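You operate a simulated robot arm through the tools that you are given. There is no shell and no other tool. Be economical: measure what you need, move in short steps, check, and stop when the job is done.

The job below is to be done with a simulated robot arm. You get a single attempt, and the scene is never put back.

JOB
Fetch the block brush and set it on top of the small template.

The check looks at the end state, three seconds after you hand in, the way a careful person would. Anything else that was tipped, shoved, dropped, spilled or broken makes it a failure.

ROBOT AND FRAMES
A 6-joint arm with a two-finger parallel gripper, fixed in place. Base frame: the origin is at the foot of the arm, x ahead of it, y to its left, z up; the work surface is at about z = 0.8. Units: m, rad, N and s.
With the tool pointing down near the work surface it reaches from about 0.26 to 0.68 m from the base axis. Its first joint turns from -1.152 to 1.152 rad. Payload 2.9 kg.
The TCP is the grasp point between the finger pads, 0.03 m short of the fingertips. In the tool frame z runs along the fingers and y along their closing line. Largest opening 0.11 m; finger width 0.02, thickness 0.01; the body of the gripper, 0.048 by 0.112 m, starts 0.055 m behind the TCP.
Orientation is that of the tool frame in the base frame, as a unit quaternion [w, x, y, z]. With the fingers straight down and closing along the base's y, the tool's x points along the base's -x, its y along +y and its z along -z.

CONTROLS
- The arm moves only by the tool arm_command. Its argument "deltas" is text: rows parted by semicolons, each of 7 numbers parted by spaces: the shift along the base's x, y, z in cm, then the turn, a rotation vector about the base's x, y, z in rad, then the opening, from 0 (shut) to 1 (fully open). In form: x y z rx ry rz fingers; .... A call has 1 to 8 rows; each row is the pose to reach, as a shift and turn from the pose commanded when the call began. A row lasts 0.2 s, in which the tool goes at most 0.05 m and 0.15 rad; a call with a longer step from one row to the next is refused whole, and so is a gripper value outside its range. A pose out of reach is approached as far as the arm can. The call stops where the force on the tool passes 40 N (or 10 N more than at its start, if that is more) or the arm is blocked; 0.2 s more then pass. The fingers move at their own pace (about 0.108 m/s each) and stop on an object; they squeeze with about 22 N. The grip force told is the motor's: it shows also when the fingers shut on nothing. Time passes only in rows, and 0.2 s behind the last, so rows that repeat a pose let the fingers close. The reply holds the time, the measured pose of the TCP, the force on the tool along the base axes, the opening and the grip force, in the units named above and with some noise, and new pictures: "show" is both (left out), scene, wrist or none.
- Cameras (640 x 400 px; columns grow to the right, rows downward): "scene" is fixed at [0.0978, 0.4804, 1.3685]; the picture's right is [-0.22, -0.98, 0.00], its down [-0.68, 0.15, -0.71] and it looks along [0.70, -0.16, -0.70] (base axes); focal length 364 px, centre (320, 200). "wrist" rides on the gripper at [0.072, 0.017, -0.103] in the tool frame; the picture's right is [-0.23, 0.97, 0.00], its down [-0.76, -0.18, -0.62] and it looks along [-0.61, -0.14, 0.78] (tool axes); focal length 222 px, centre (320, 200). There is no depth. A picture from a camera that has moved, and an enlarged one, comes with that camera's place and axes in the base frame and with its lens.
- close_up(camera, box): a new picture of the part [left, top, right, bottom] of that camera's present view, enlarged. No time passes.
- hand_in(): hands the job in; it is judged then, once.

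Work in short steps. Places have to be worked out from the pictures, the camera data and where the tool is seen: move nearer, look again, correct. Check each grasp and each placing, and mend what went wrong. You have 90 turns and 170 pictures in all, those below and enlarged ones among them. Open the gripper and draw the arm clear of the work before you hand the job in, unless the task says otherwise; then end with one line.

The tools are called after "Request:" as name(argument=value, ...) on one line, values as JSON. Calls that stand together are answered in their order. arm_command: Moves the arm, as the interface text tells. Its arguments: {"type":"object","properties":{"deltas":{"type":"string"},"show":{"type":"string","enum":["both","scene","wrist","none"]}},"required":["deltas"]} The other tools are called the same way: close_up (camera, box) takes an enlarged picture of a part of a camera's view; hand_in () hands the job in.

At the start:

```text
time_s: 0.0
tcp_pos: [0.4431, 0.223, 1.0867]
tool_rot: [-0.001, -0.001, 1.0, 0.0]
wrist_force: [0.1, -0.3, 0.4]
width: 0.11
finger_force: 0.2
```

scene: 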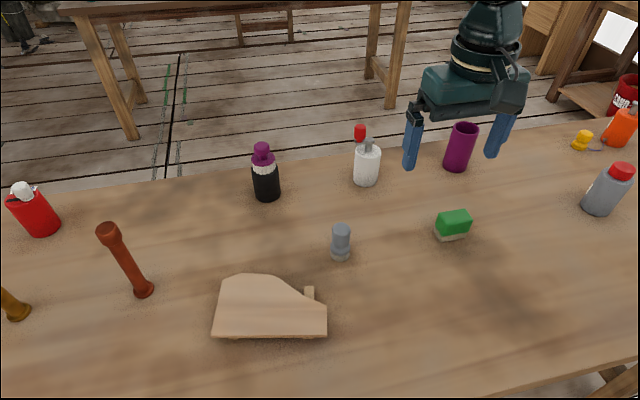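
wrist: 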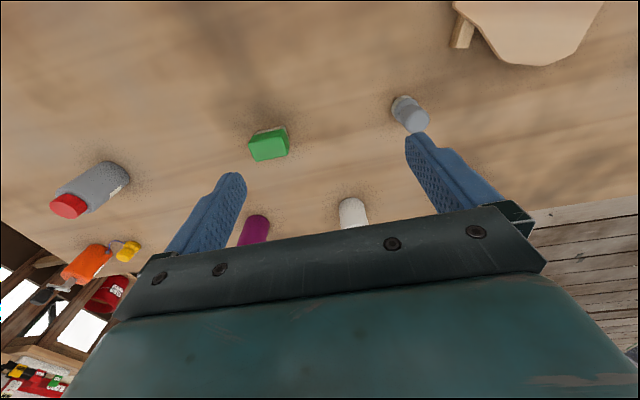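

I'll look closely at the green block (probably the brush) and the wooden plate (probably the template).

Request:
close_up(camera="scene", box=[400, 180, 500, 260])

Request:
close_up(camera="scene", box=[190, 210, 370, 360])

Request:
close_up(camera="wrist", box=[220, 0, 620, 200])

```text
5.00 times, centred on (450, 220) of scene
camera zoom: at [0.0978, 0.4804, 1.3685], right [-0.22, -0.98, 0.0], down [-0.68, 0.15, -0.71], along [0.7, -0.16, -0.7], focal length 1821 px, centre (-330, 100)
```

zoom: 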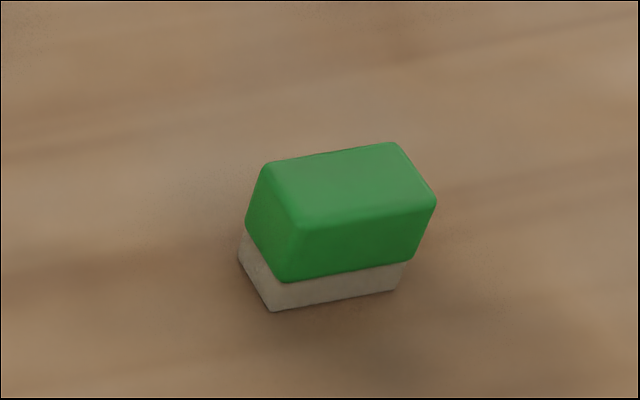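

```text
2.67 times, centred on (280, 285) of scene
camera zoom: at [0.0978, 0.4804, 1.3685], right [-0.22, -0.98, 0.0], down [-0.68, 0.15, -0.71], along [0.7, -0.16, -0.7], focal length 971 px, centre (427, -27)
```

zoom: 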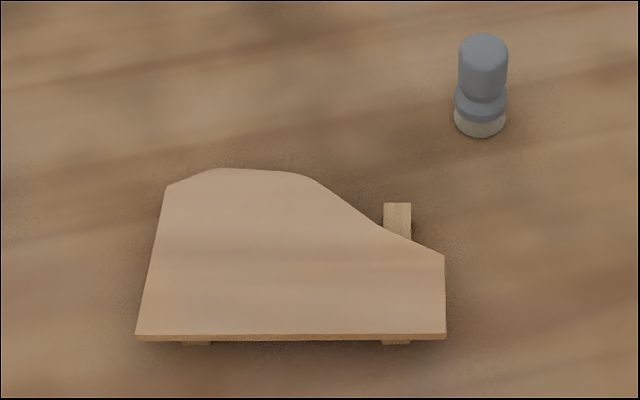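

```text
1.60 times, centred on (420, 100) of wrist
camera zoom: at [0.3726, 0.2415, 1.1902], right [0.23, 0.97, 0.0], down [0.76, -0.18, 0.62], along [0.61, -0.14, -0.78], focal length 355 px, centre (160, 360)
```

zoom: 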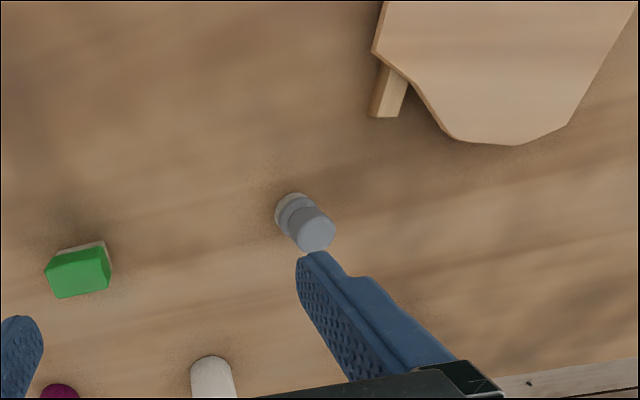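

The green block is the brush, about 4×5.5×5 cm and centred near (0.513, 0.115). The template's plate lies on two battens, centred near (0.41, 0.495). I'll move above the brush at z≈0.97 and check again.

Request:
arm_command(deltas="1.75 -2.7 -2.5 0 0 0 1; 3.5 -5.4 -5 0 0 0 1; 5.25 -8.1 -8 0 0 0 1; 7 -10.8 -11.7 0 0 0 1; 7 -10.8 -11.7 0 0 0 1")

```text
time_s: 1.2
tcp_pos: [0.514, 0.1113, 0.9679]
tool_rot: [0.0, 0.0, 1.0, 0.0]
wrist_force: [0.8, -0.4, -0.5]
width: 0.1099
finger_force: 0.1
camera wrist: at [0.4444, 0.1302, 1.0707], right [0.23, 0.97, 0.0], down [0.76, -0.18, 0.62], along [0.61, -0.14, -0.78], focal length 222 px, centre (320, 200)
```

scene: 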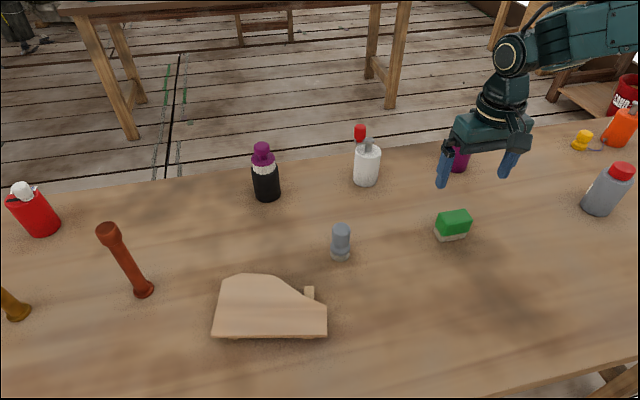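
wrist: 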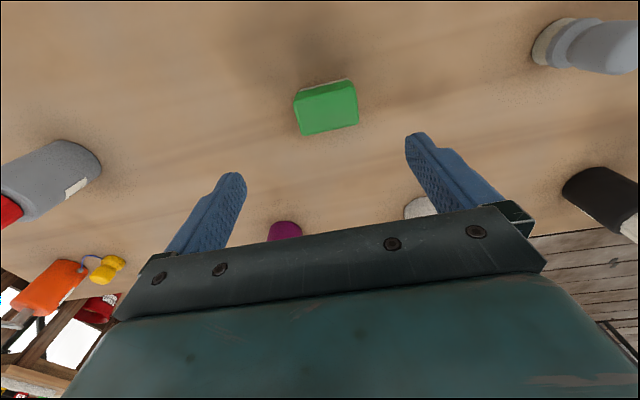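

A close-up from the wrist camera will give a finer estimate of the brush position.

Request:
close_up(camera="wrist", box=[270, 65, 390, 140])

```text
5.33 times, centred on (330, 102) of wrist
camera zoom: at [0.4444, 0.1302, 1.0707], right [0.23, 0.97, 0.0], down [0.76, -0.18, 0.62], along [0.61, -0.14, -0.78], focal length 1185 px, centre (267, 720)
```

zoom: 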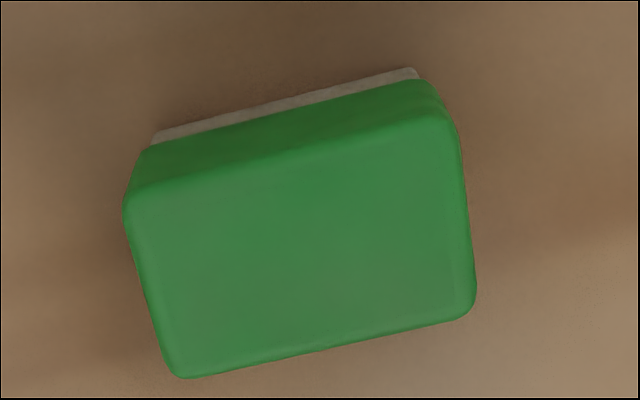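

From the wrist view the brush is centred near (0.513, 0.121), with its top at about 0.85 and its sides along the base axes. I'll shift +0.6 cm in y and go down to z≈0.89, with the tips still straddling it, to check alignment.

Request:
arm_command(deltas="0 0.6 -3 0 0 0 1; 0 0.6 -6 0 0 0 1; 0 0.6 -8 0 0 0 1; 0 0.6 -8 0 0 0 1")

```text
time_s: 2.2
tcp_pos: [0.5134, 0.1194, 0.8881]
tool_rot: [0.0, 0.0, 1.0, 0.0]
wrist_force: [-0.2, -0.5, 0.1]
width: 0.1097
finger_force: 0.0
camera wrist: at [0.4436, 0.1378, 0.9903], right [0.23, 0.97, 0.0], down [0.76, -0.18, 0.62], along [0.61, -0.14, -0.78], focal length 222 px, centre (320, 200)
```

scene: 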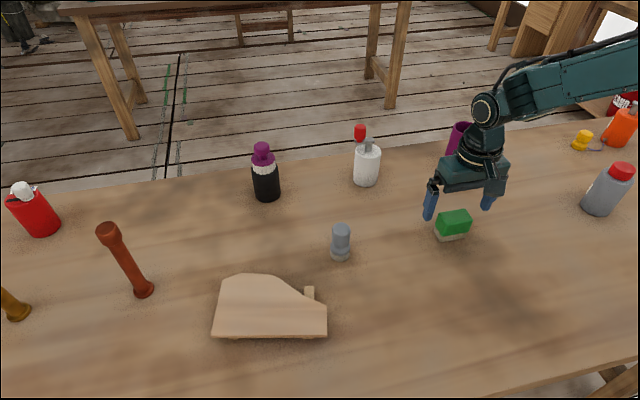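
wrist: 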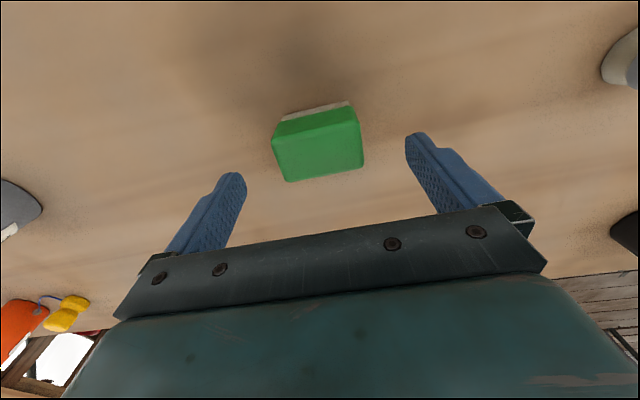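

The brush is between the fingers (I estimate about (0.512, 0.122)). I'll go down to z≈0.838 and close.

Request:
arm_command(deltas="0 0.2 -2.5 0 0 0 1; 0 0.2 -5 0 0 0 1; 0 0.2 -5 0 0 0 1; 0 0.2 -5 0 0 0 0.6; 0 0.2 -5 0 0 0 0.4; 0 0.2 -5 0 0 0 0.4; 0 0.2 -5 0 0 0 0.4")

```text
time_s: 3.8
tcp_pos: [0.5147, 0.1207, 0.8381]
tool_rot: [0.0, 0.0, 1.0, 0.0]
wrist_force: [-0.1, 0.1, 0.7]
width: 0.0594
finger_force: 22.2
camera wrist: at [0.4438, 0.1386, 0.9424], right [0.23, 0.97, 0.0], down [0.76, -0.18, 0.62], along [0.61, -0.14, -0.78], focal length 222 px, centre (320, 200)
```

scene: 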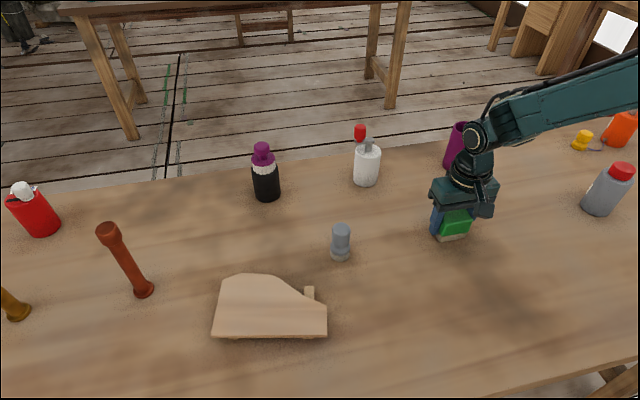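
wrist: 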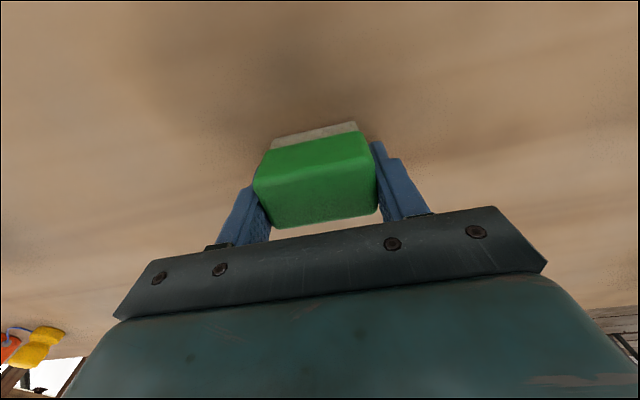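

The grip holds: width 0.059, force 22 N. I'll lift 15 cm straight up and start toward the template.

Request:
arm_command(deltas="0 0 3 0 0 0 0.3; 0 0 7 0 0 0 0.3; 0 0 11 0 0 0 0.3; 0 0 15 0 0 0 0.3; 0 4.5 15 0 0 0 0.3; 0 9 15 0 0 0 0.3; -1 13.5 15 0 0 0 0.3; -3 17.5 15 0 0 0 0.3")

```text
time_s: 5.6
tcp_pos: [0.483, 0.2988, 0.9881]
tool_rot: [0.001, 0.0, 1.0, 0.0]
wrist_force: [0.1, 0.8, -0.1]
width: 0.0595
finger_force: 21.9
camera wrist: at [0.412, 0.3162, 1.0918], right [0.23, 0.97, 0.0], down [0.76, -0.18, 0.62], along [0.61, -0.14, -0.78], focal length 222 px, centre (320, 200)
```

scene: 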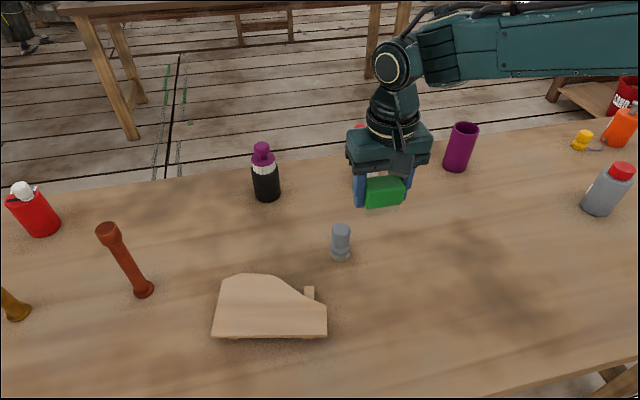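
wrist: 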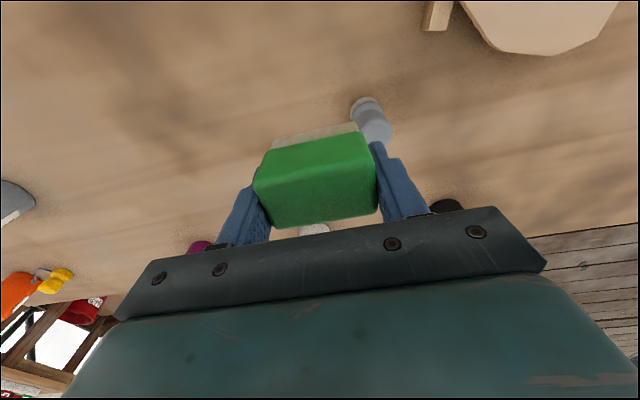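

The brush is held firmly. I'll continue at the same height to (0.413, 0.45) to view the template from above.

Request:
arm_command(deltas="-1.8 3.8 0 0 0 0 0.3; -3.6 7.6 0 0 0 0 0.3; -5.4 11.4 0 0 0 0 0.3; -7 15.2 0 0 0 0 0.3; -7 15.2 0 0 0 0 0.3")

Request:
close_up(camera="wrist", box=[240, 0, 640, 250])

```text
time_s: 6.8
tcp_pos: [0.4123, 0.4504, 0.9899]
tool_rot: [0.0, 0.0, 1.0, 0.0]
wrist_force: [0.7, -0.5, -0.3]
width: 0.0596
finger_force: 21.5
camera wrist: at [0.3412, 0.4693, 1.0929], right [0.23, 0.97, 0.0], down [0.76, -0.18, 0.62], along [0.61, -0.14, -0.78], focal length 222 px, centre (320, 200)
```

scene: 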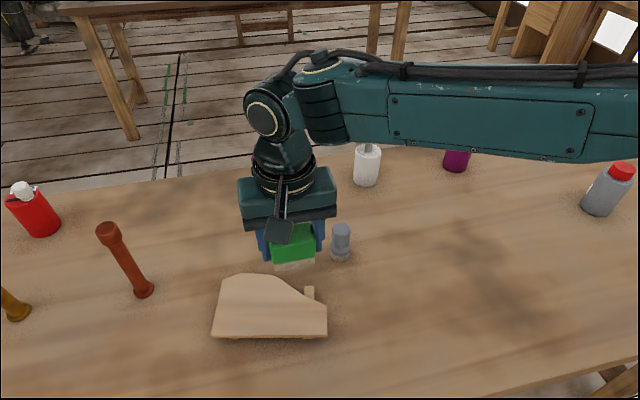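
wrist: 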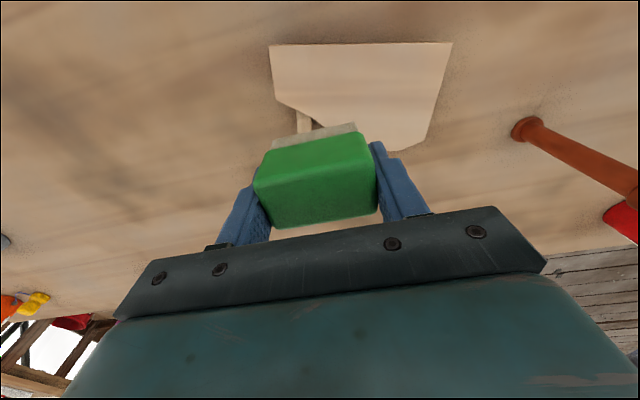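

```text
1.60 times, centred on (440, 125) of wrist
camera zoom: at [0.3412, 0.4693, 1.0929], right [0.23, 0.97, 0.0], down [0.76, -0.18, 0.62], along [0.61, -0.14, -0.78], focal length 355 px, centre (128, 320)
```

zoom: 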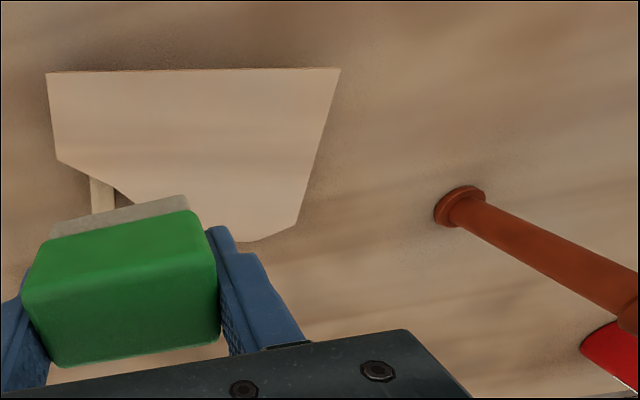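

From the wrist view the plate's corners are about (0.347,0.417), (0.387,0.594), (0.486,0.574) and (0.491,0.529), so I'll aim for (0.418, 0.503), between the battens. I'll move over it and go down to z≈0.90.

Request:
arm_command(deltas="0.3 2.7 0 0 0 0 0.3; 0.5 5.2 0 0 0 0 0.3; 0.5 5.2 -3 0 0 0 0.3; 0.5 5.2 -6 0 0 0 0.3; 0.5 5.2 -9 0 0 0 0.3; 0.5 5.2 -9 0 0 0 0.3")

Request:
close_up(camera="scene", box=[190, 210, 370, 360])

```text
time_s: 8.2
tcp_pos: [0.4186, 0.5008, 0.901]
tool_rot: [0.0, 0.0, 1.0, 0.001]
wrist_force: [0.0, 0.2, -1.2]
width: 0.0596
finger_force: 22.4
camera wrist: at [0.3485, 0.5179, 1.0046], right [0.23, 0.97, 0.0], down [0.76, -0.18, 0.62], along [0.61, -0.14, -0.78], focal length 222 px, centre (320, 200)
```

scene: 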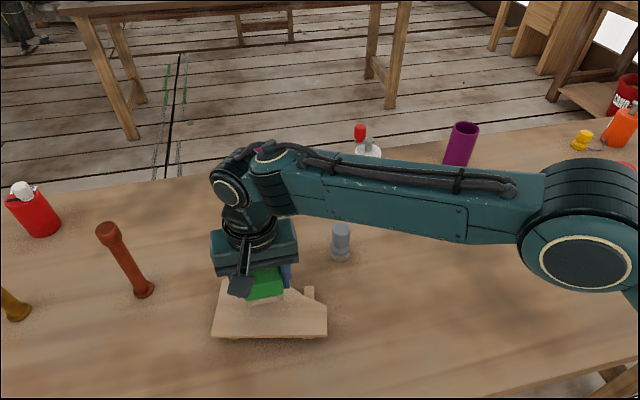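
wrist: 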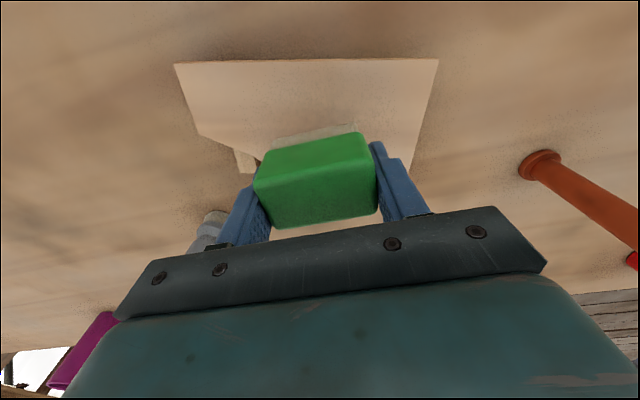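

```text
2.67 times, centred on (280, 285) of scene
camera zoom: at [0.0978, 0.4804, 1.3685], right [-0.22, -0.98, 0.0], down [-0.68, 0.15, -0.71], along [0.7, -0.16, -0.7], focal length 971 px, centre (427, -27)
```

zoom: 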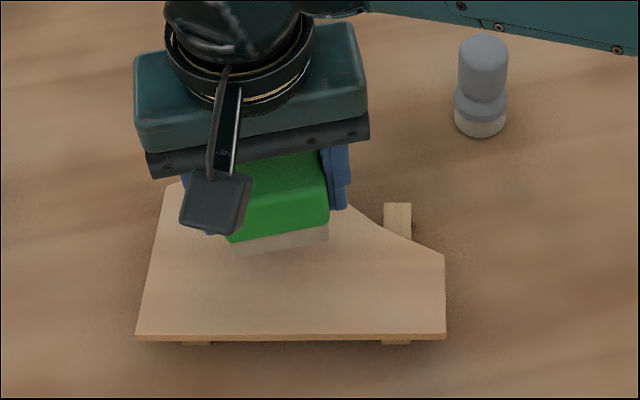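

Two wrist views together put the plate top at z≈0.826, so contact should come at TCP≈0.865. I'll go down to 0.871, then take small steps and watch the force.

Request:
arm_command(deltas="0 0 -1 0 0 0 0.3; 0 0 -2 0 0 0 0.3; 0 0 -2.6 0 0 0 0.3; 0 0 -2.9 0 0 0 0.3; 0 0 -2.9 0 0 0 0.3", show="wrist")

Request:
close_up(camera="scene", box=[200, 220, 350, 350])

```text
time_s: 9.4
tcp_pos: [0.42, 0.5013, 0.8715]
tool_rot: [0.0, -0.001, 1.0, 0.0]
wrist_force: [0.5, 0.6, -0.9]
width: 0.0594
finger_force: 21.6
camera wrist: at [0.348, 0.5197, 0.9745], right [0.23, 0.97, 0.0], down [0.76, -0.18, 0.62], along [0.61, -0.14, -0.78], focal length 222 px, centre (320, 200)
```

wrist: 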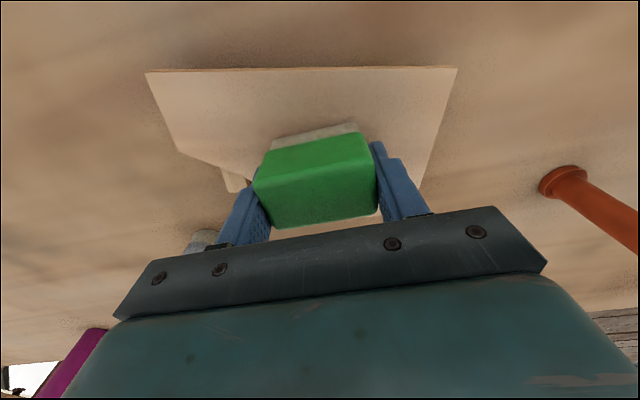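

```text
3.08 times, centred on (275, 285) of scene
camera zoom: at [0.0978, 0.4804, 1.3685], right [-0.22, -0.98, 0.0], down [-0.68, 0.15, -0.71], along [0.7, -0.16, -0.7], focal length 1120 px, centre (458, -62)
```

zoom: 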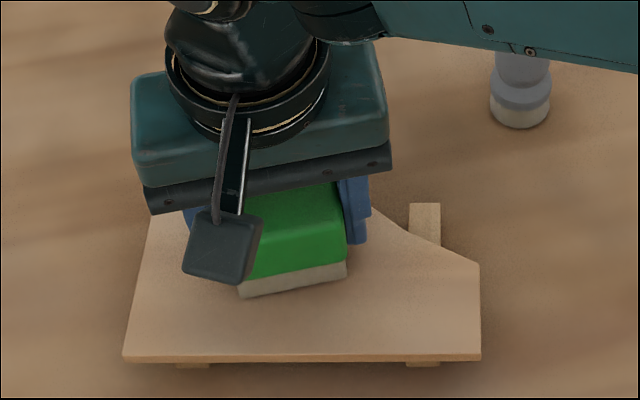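

No contact yet (force about 0) and the brush is well over the plate. I'll go down in fine steps.

Request:
arm_command(deltas="0 0 -0.2 0 0 0 0.3; 0 0 -0.4 0 0 0 0.3; 0 0 -0.4 0 0 0 0.3", show="none")

```text
time_s: 10.2
tcp_pos: [0.42, 0.5022, 0.8691]
tool_rot: [0.001, 0.0, 1.0, 0.001]
wrist_force: [-2.4, -4.8, 14.8]
width: 0.0595
finger_force: 21.6
```

The force of 15 N upward shows contact. I'll ease up 0.2 cm and check the pictures before opening.

Request:
arm_command(deltas="0 0 0.15 0 0 0 0.3; 0 0 0.15 0 0 0 0.3", show="wrist")

Request:
close_up(camera="scene", box=[200, 220, 350, 350])

```text
time_s: 10.8
tcp_pos: [0.4193, 0.5025, 0.8694]
tool_rot: [0.001, 0.001, 1.0, 0.001]
wrist_force: [4.3, 0.6, 10.1]
width: 0.0598
finger_force: 21.7
camera wrist: at [0.3477, 0.5204, 0.9719], right [0.23, 0.97, 0.0], down [0.76, -0.18, 0.62], along [0.61, -0.14, -0.78], focal length 222 px, centre (320, 200)
```

wrist: 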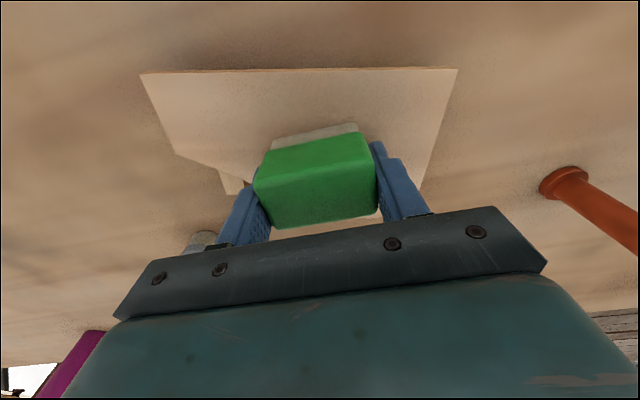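

```text
3.08 times, centred on (275, 285) of scene
camera zoom: at [0.0978, 0.4802, 1.3686], right [-0.22, -0.98, 0.0], down [-0.68, 0.15, -0.71], along [0.7, -0.16, -0.7], focal length 1120 px, centre (458, -62)
```

zoom: 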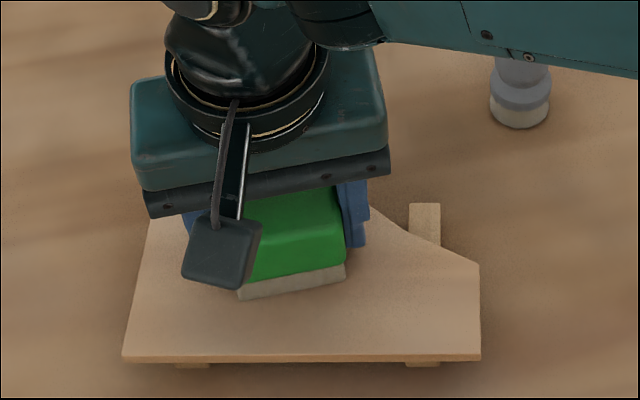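

The brush sits flat on the plate with light contact, and the template hasn't moved. I'll open the fingers and rise straight up.

Request:
arm_command(deltas="0 0 0 0 0 0 0.6; 0 0 0 0 0 0 0.8; 0 0 0.2 0 0 0 0.8; 0 0 1 0 0 0 0.8; 0 0 3 0 0 0 0.8; 0 0 7 0 0 0 0.8; 0 0 11 0 0 0 0.8; 0 0 15 0 0 0 0.8")

Request:
close_up(camera="scene", box=[200, 220, 350, 350])

```text
time_s: 12.6
tcp_pos: [0.4172, 0.505, 1.0218]
tool_rot: [-0.001, 0.0, 1.0, 0.0]
wrist_force: [0.1, 0.1, 0.2]
width: 0.0883
finger_force: 0.0
camera wrist: at [0.3463, 0.5228, 1.1241], right [0.23, 0.97, 0.0], down [0.76, -0.18, 0.62], along [0.61, -0.14, -0.78], focal length 222 px, centre (320, 200)
```

scene: 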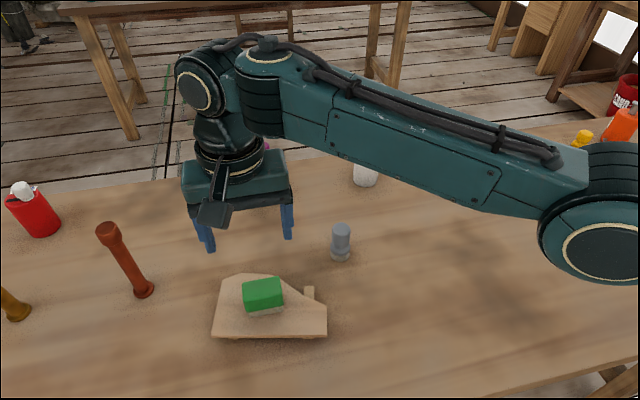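
wrist: 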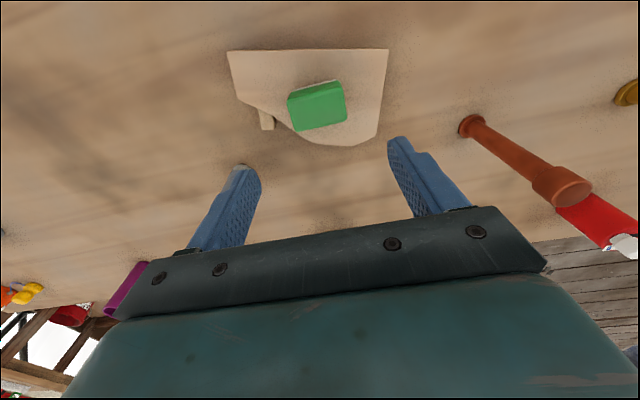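

```text
3.08 times, centred on (275, 285) of scene
camera zoom: at [0.0978, 0.4804, 1.3685], right [-0.22, -0.98, 0.0], down [-0.68, 0.15, -0.71], along [0.7, -0.16, -0.7], focal length 1120 px, centre (458, -62)
```

zoom: 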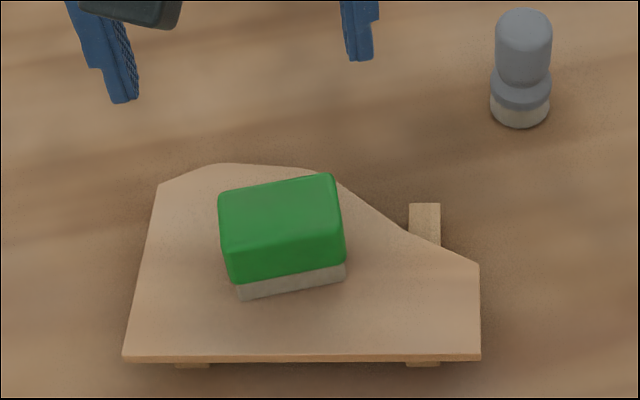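

The brush is flat on the template, between the battens, and nothing else has moved. I'll draw the arm clear toward its starting place.

Request:
arm_command(deltas="0 -1 3 0 0 0 1; 0 -5 5 0 0 0 1; 0 -9.5 6 0 0 0 1; 0 -14 6 0 0 0 1; 0 -18.5 6 0 0 0 1; 0 -23 6 0 0 0 1; 0 -27 6 0 0 0 1; 0 -27 6 0 0 0 1", show="scene")

```text
time_s: 14.4
tcp_pos: [0.4191, 0.2309, 1.0796]
tool_rot: [0.0, -0.001, 1.0, 0.0]
wrist_force: [-0.5, -0.3, 0.4]
width: 0.1099
finger_force: 0.0
```

scene: 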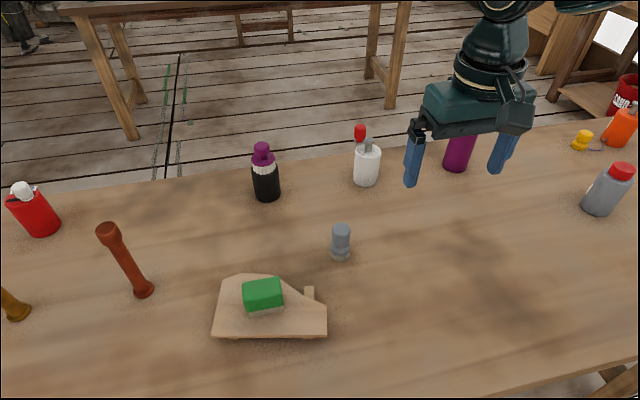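

The brush is resting on the template, the other objects are where they were, and the arm is clear with the gripper open. I'm handing in now.

Request:
hand_in()

```text
The job is handed in.
```

The block brush is resting flat on top of the small template, nothing else was disturbed, and the job is handed in.
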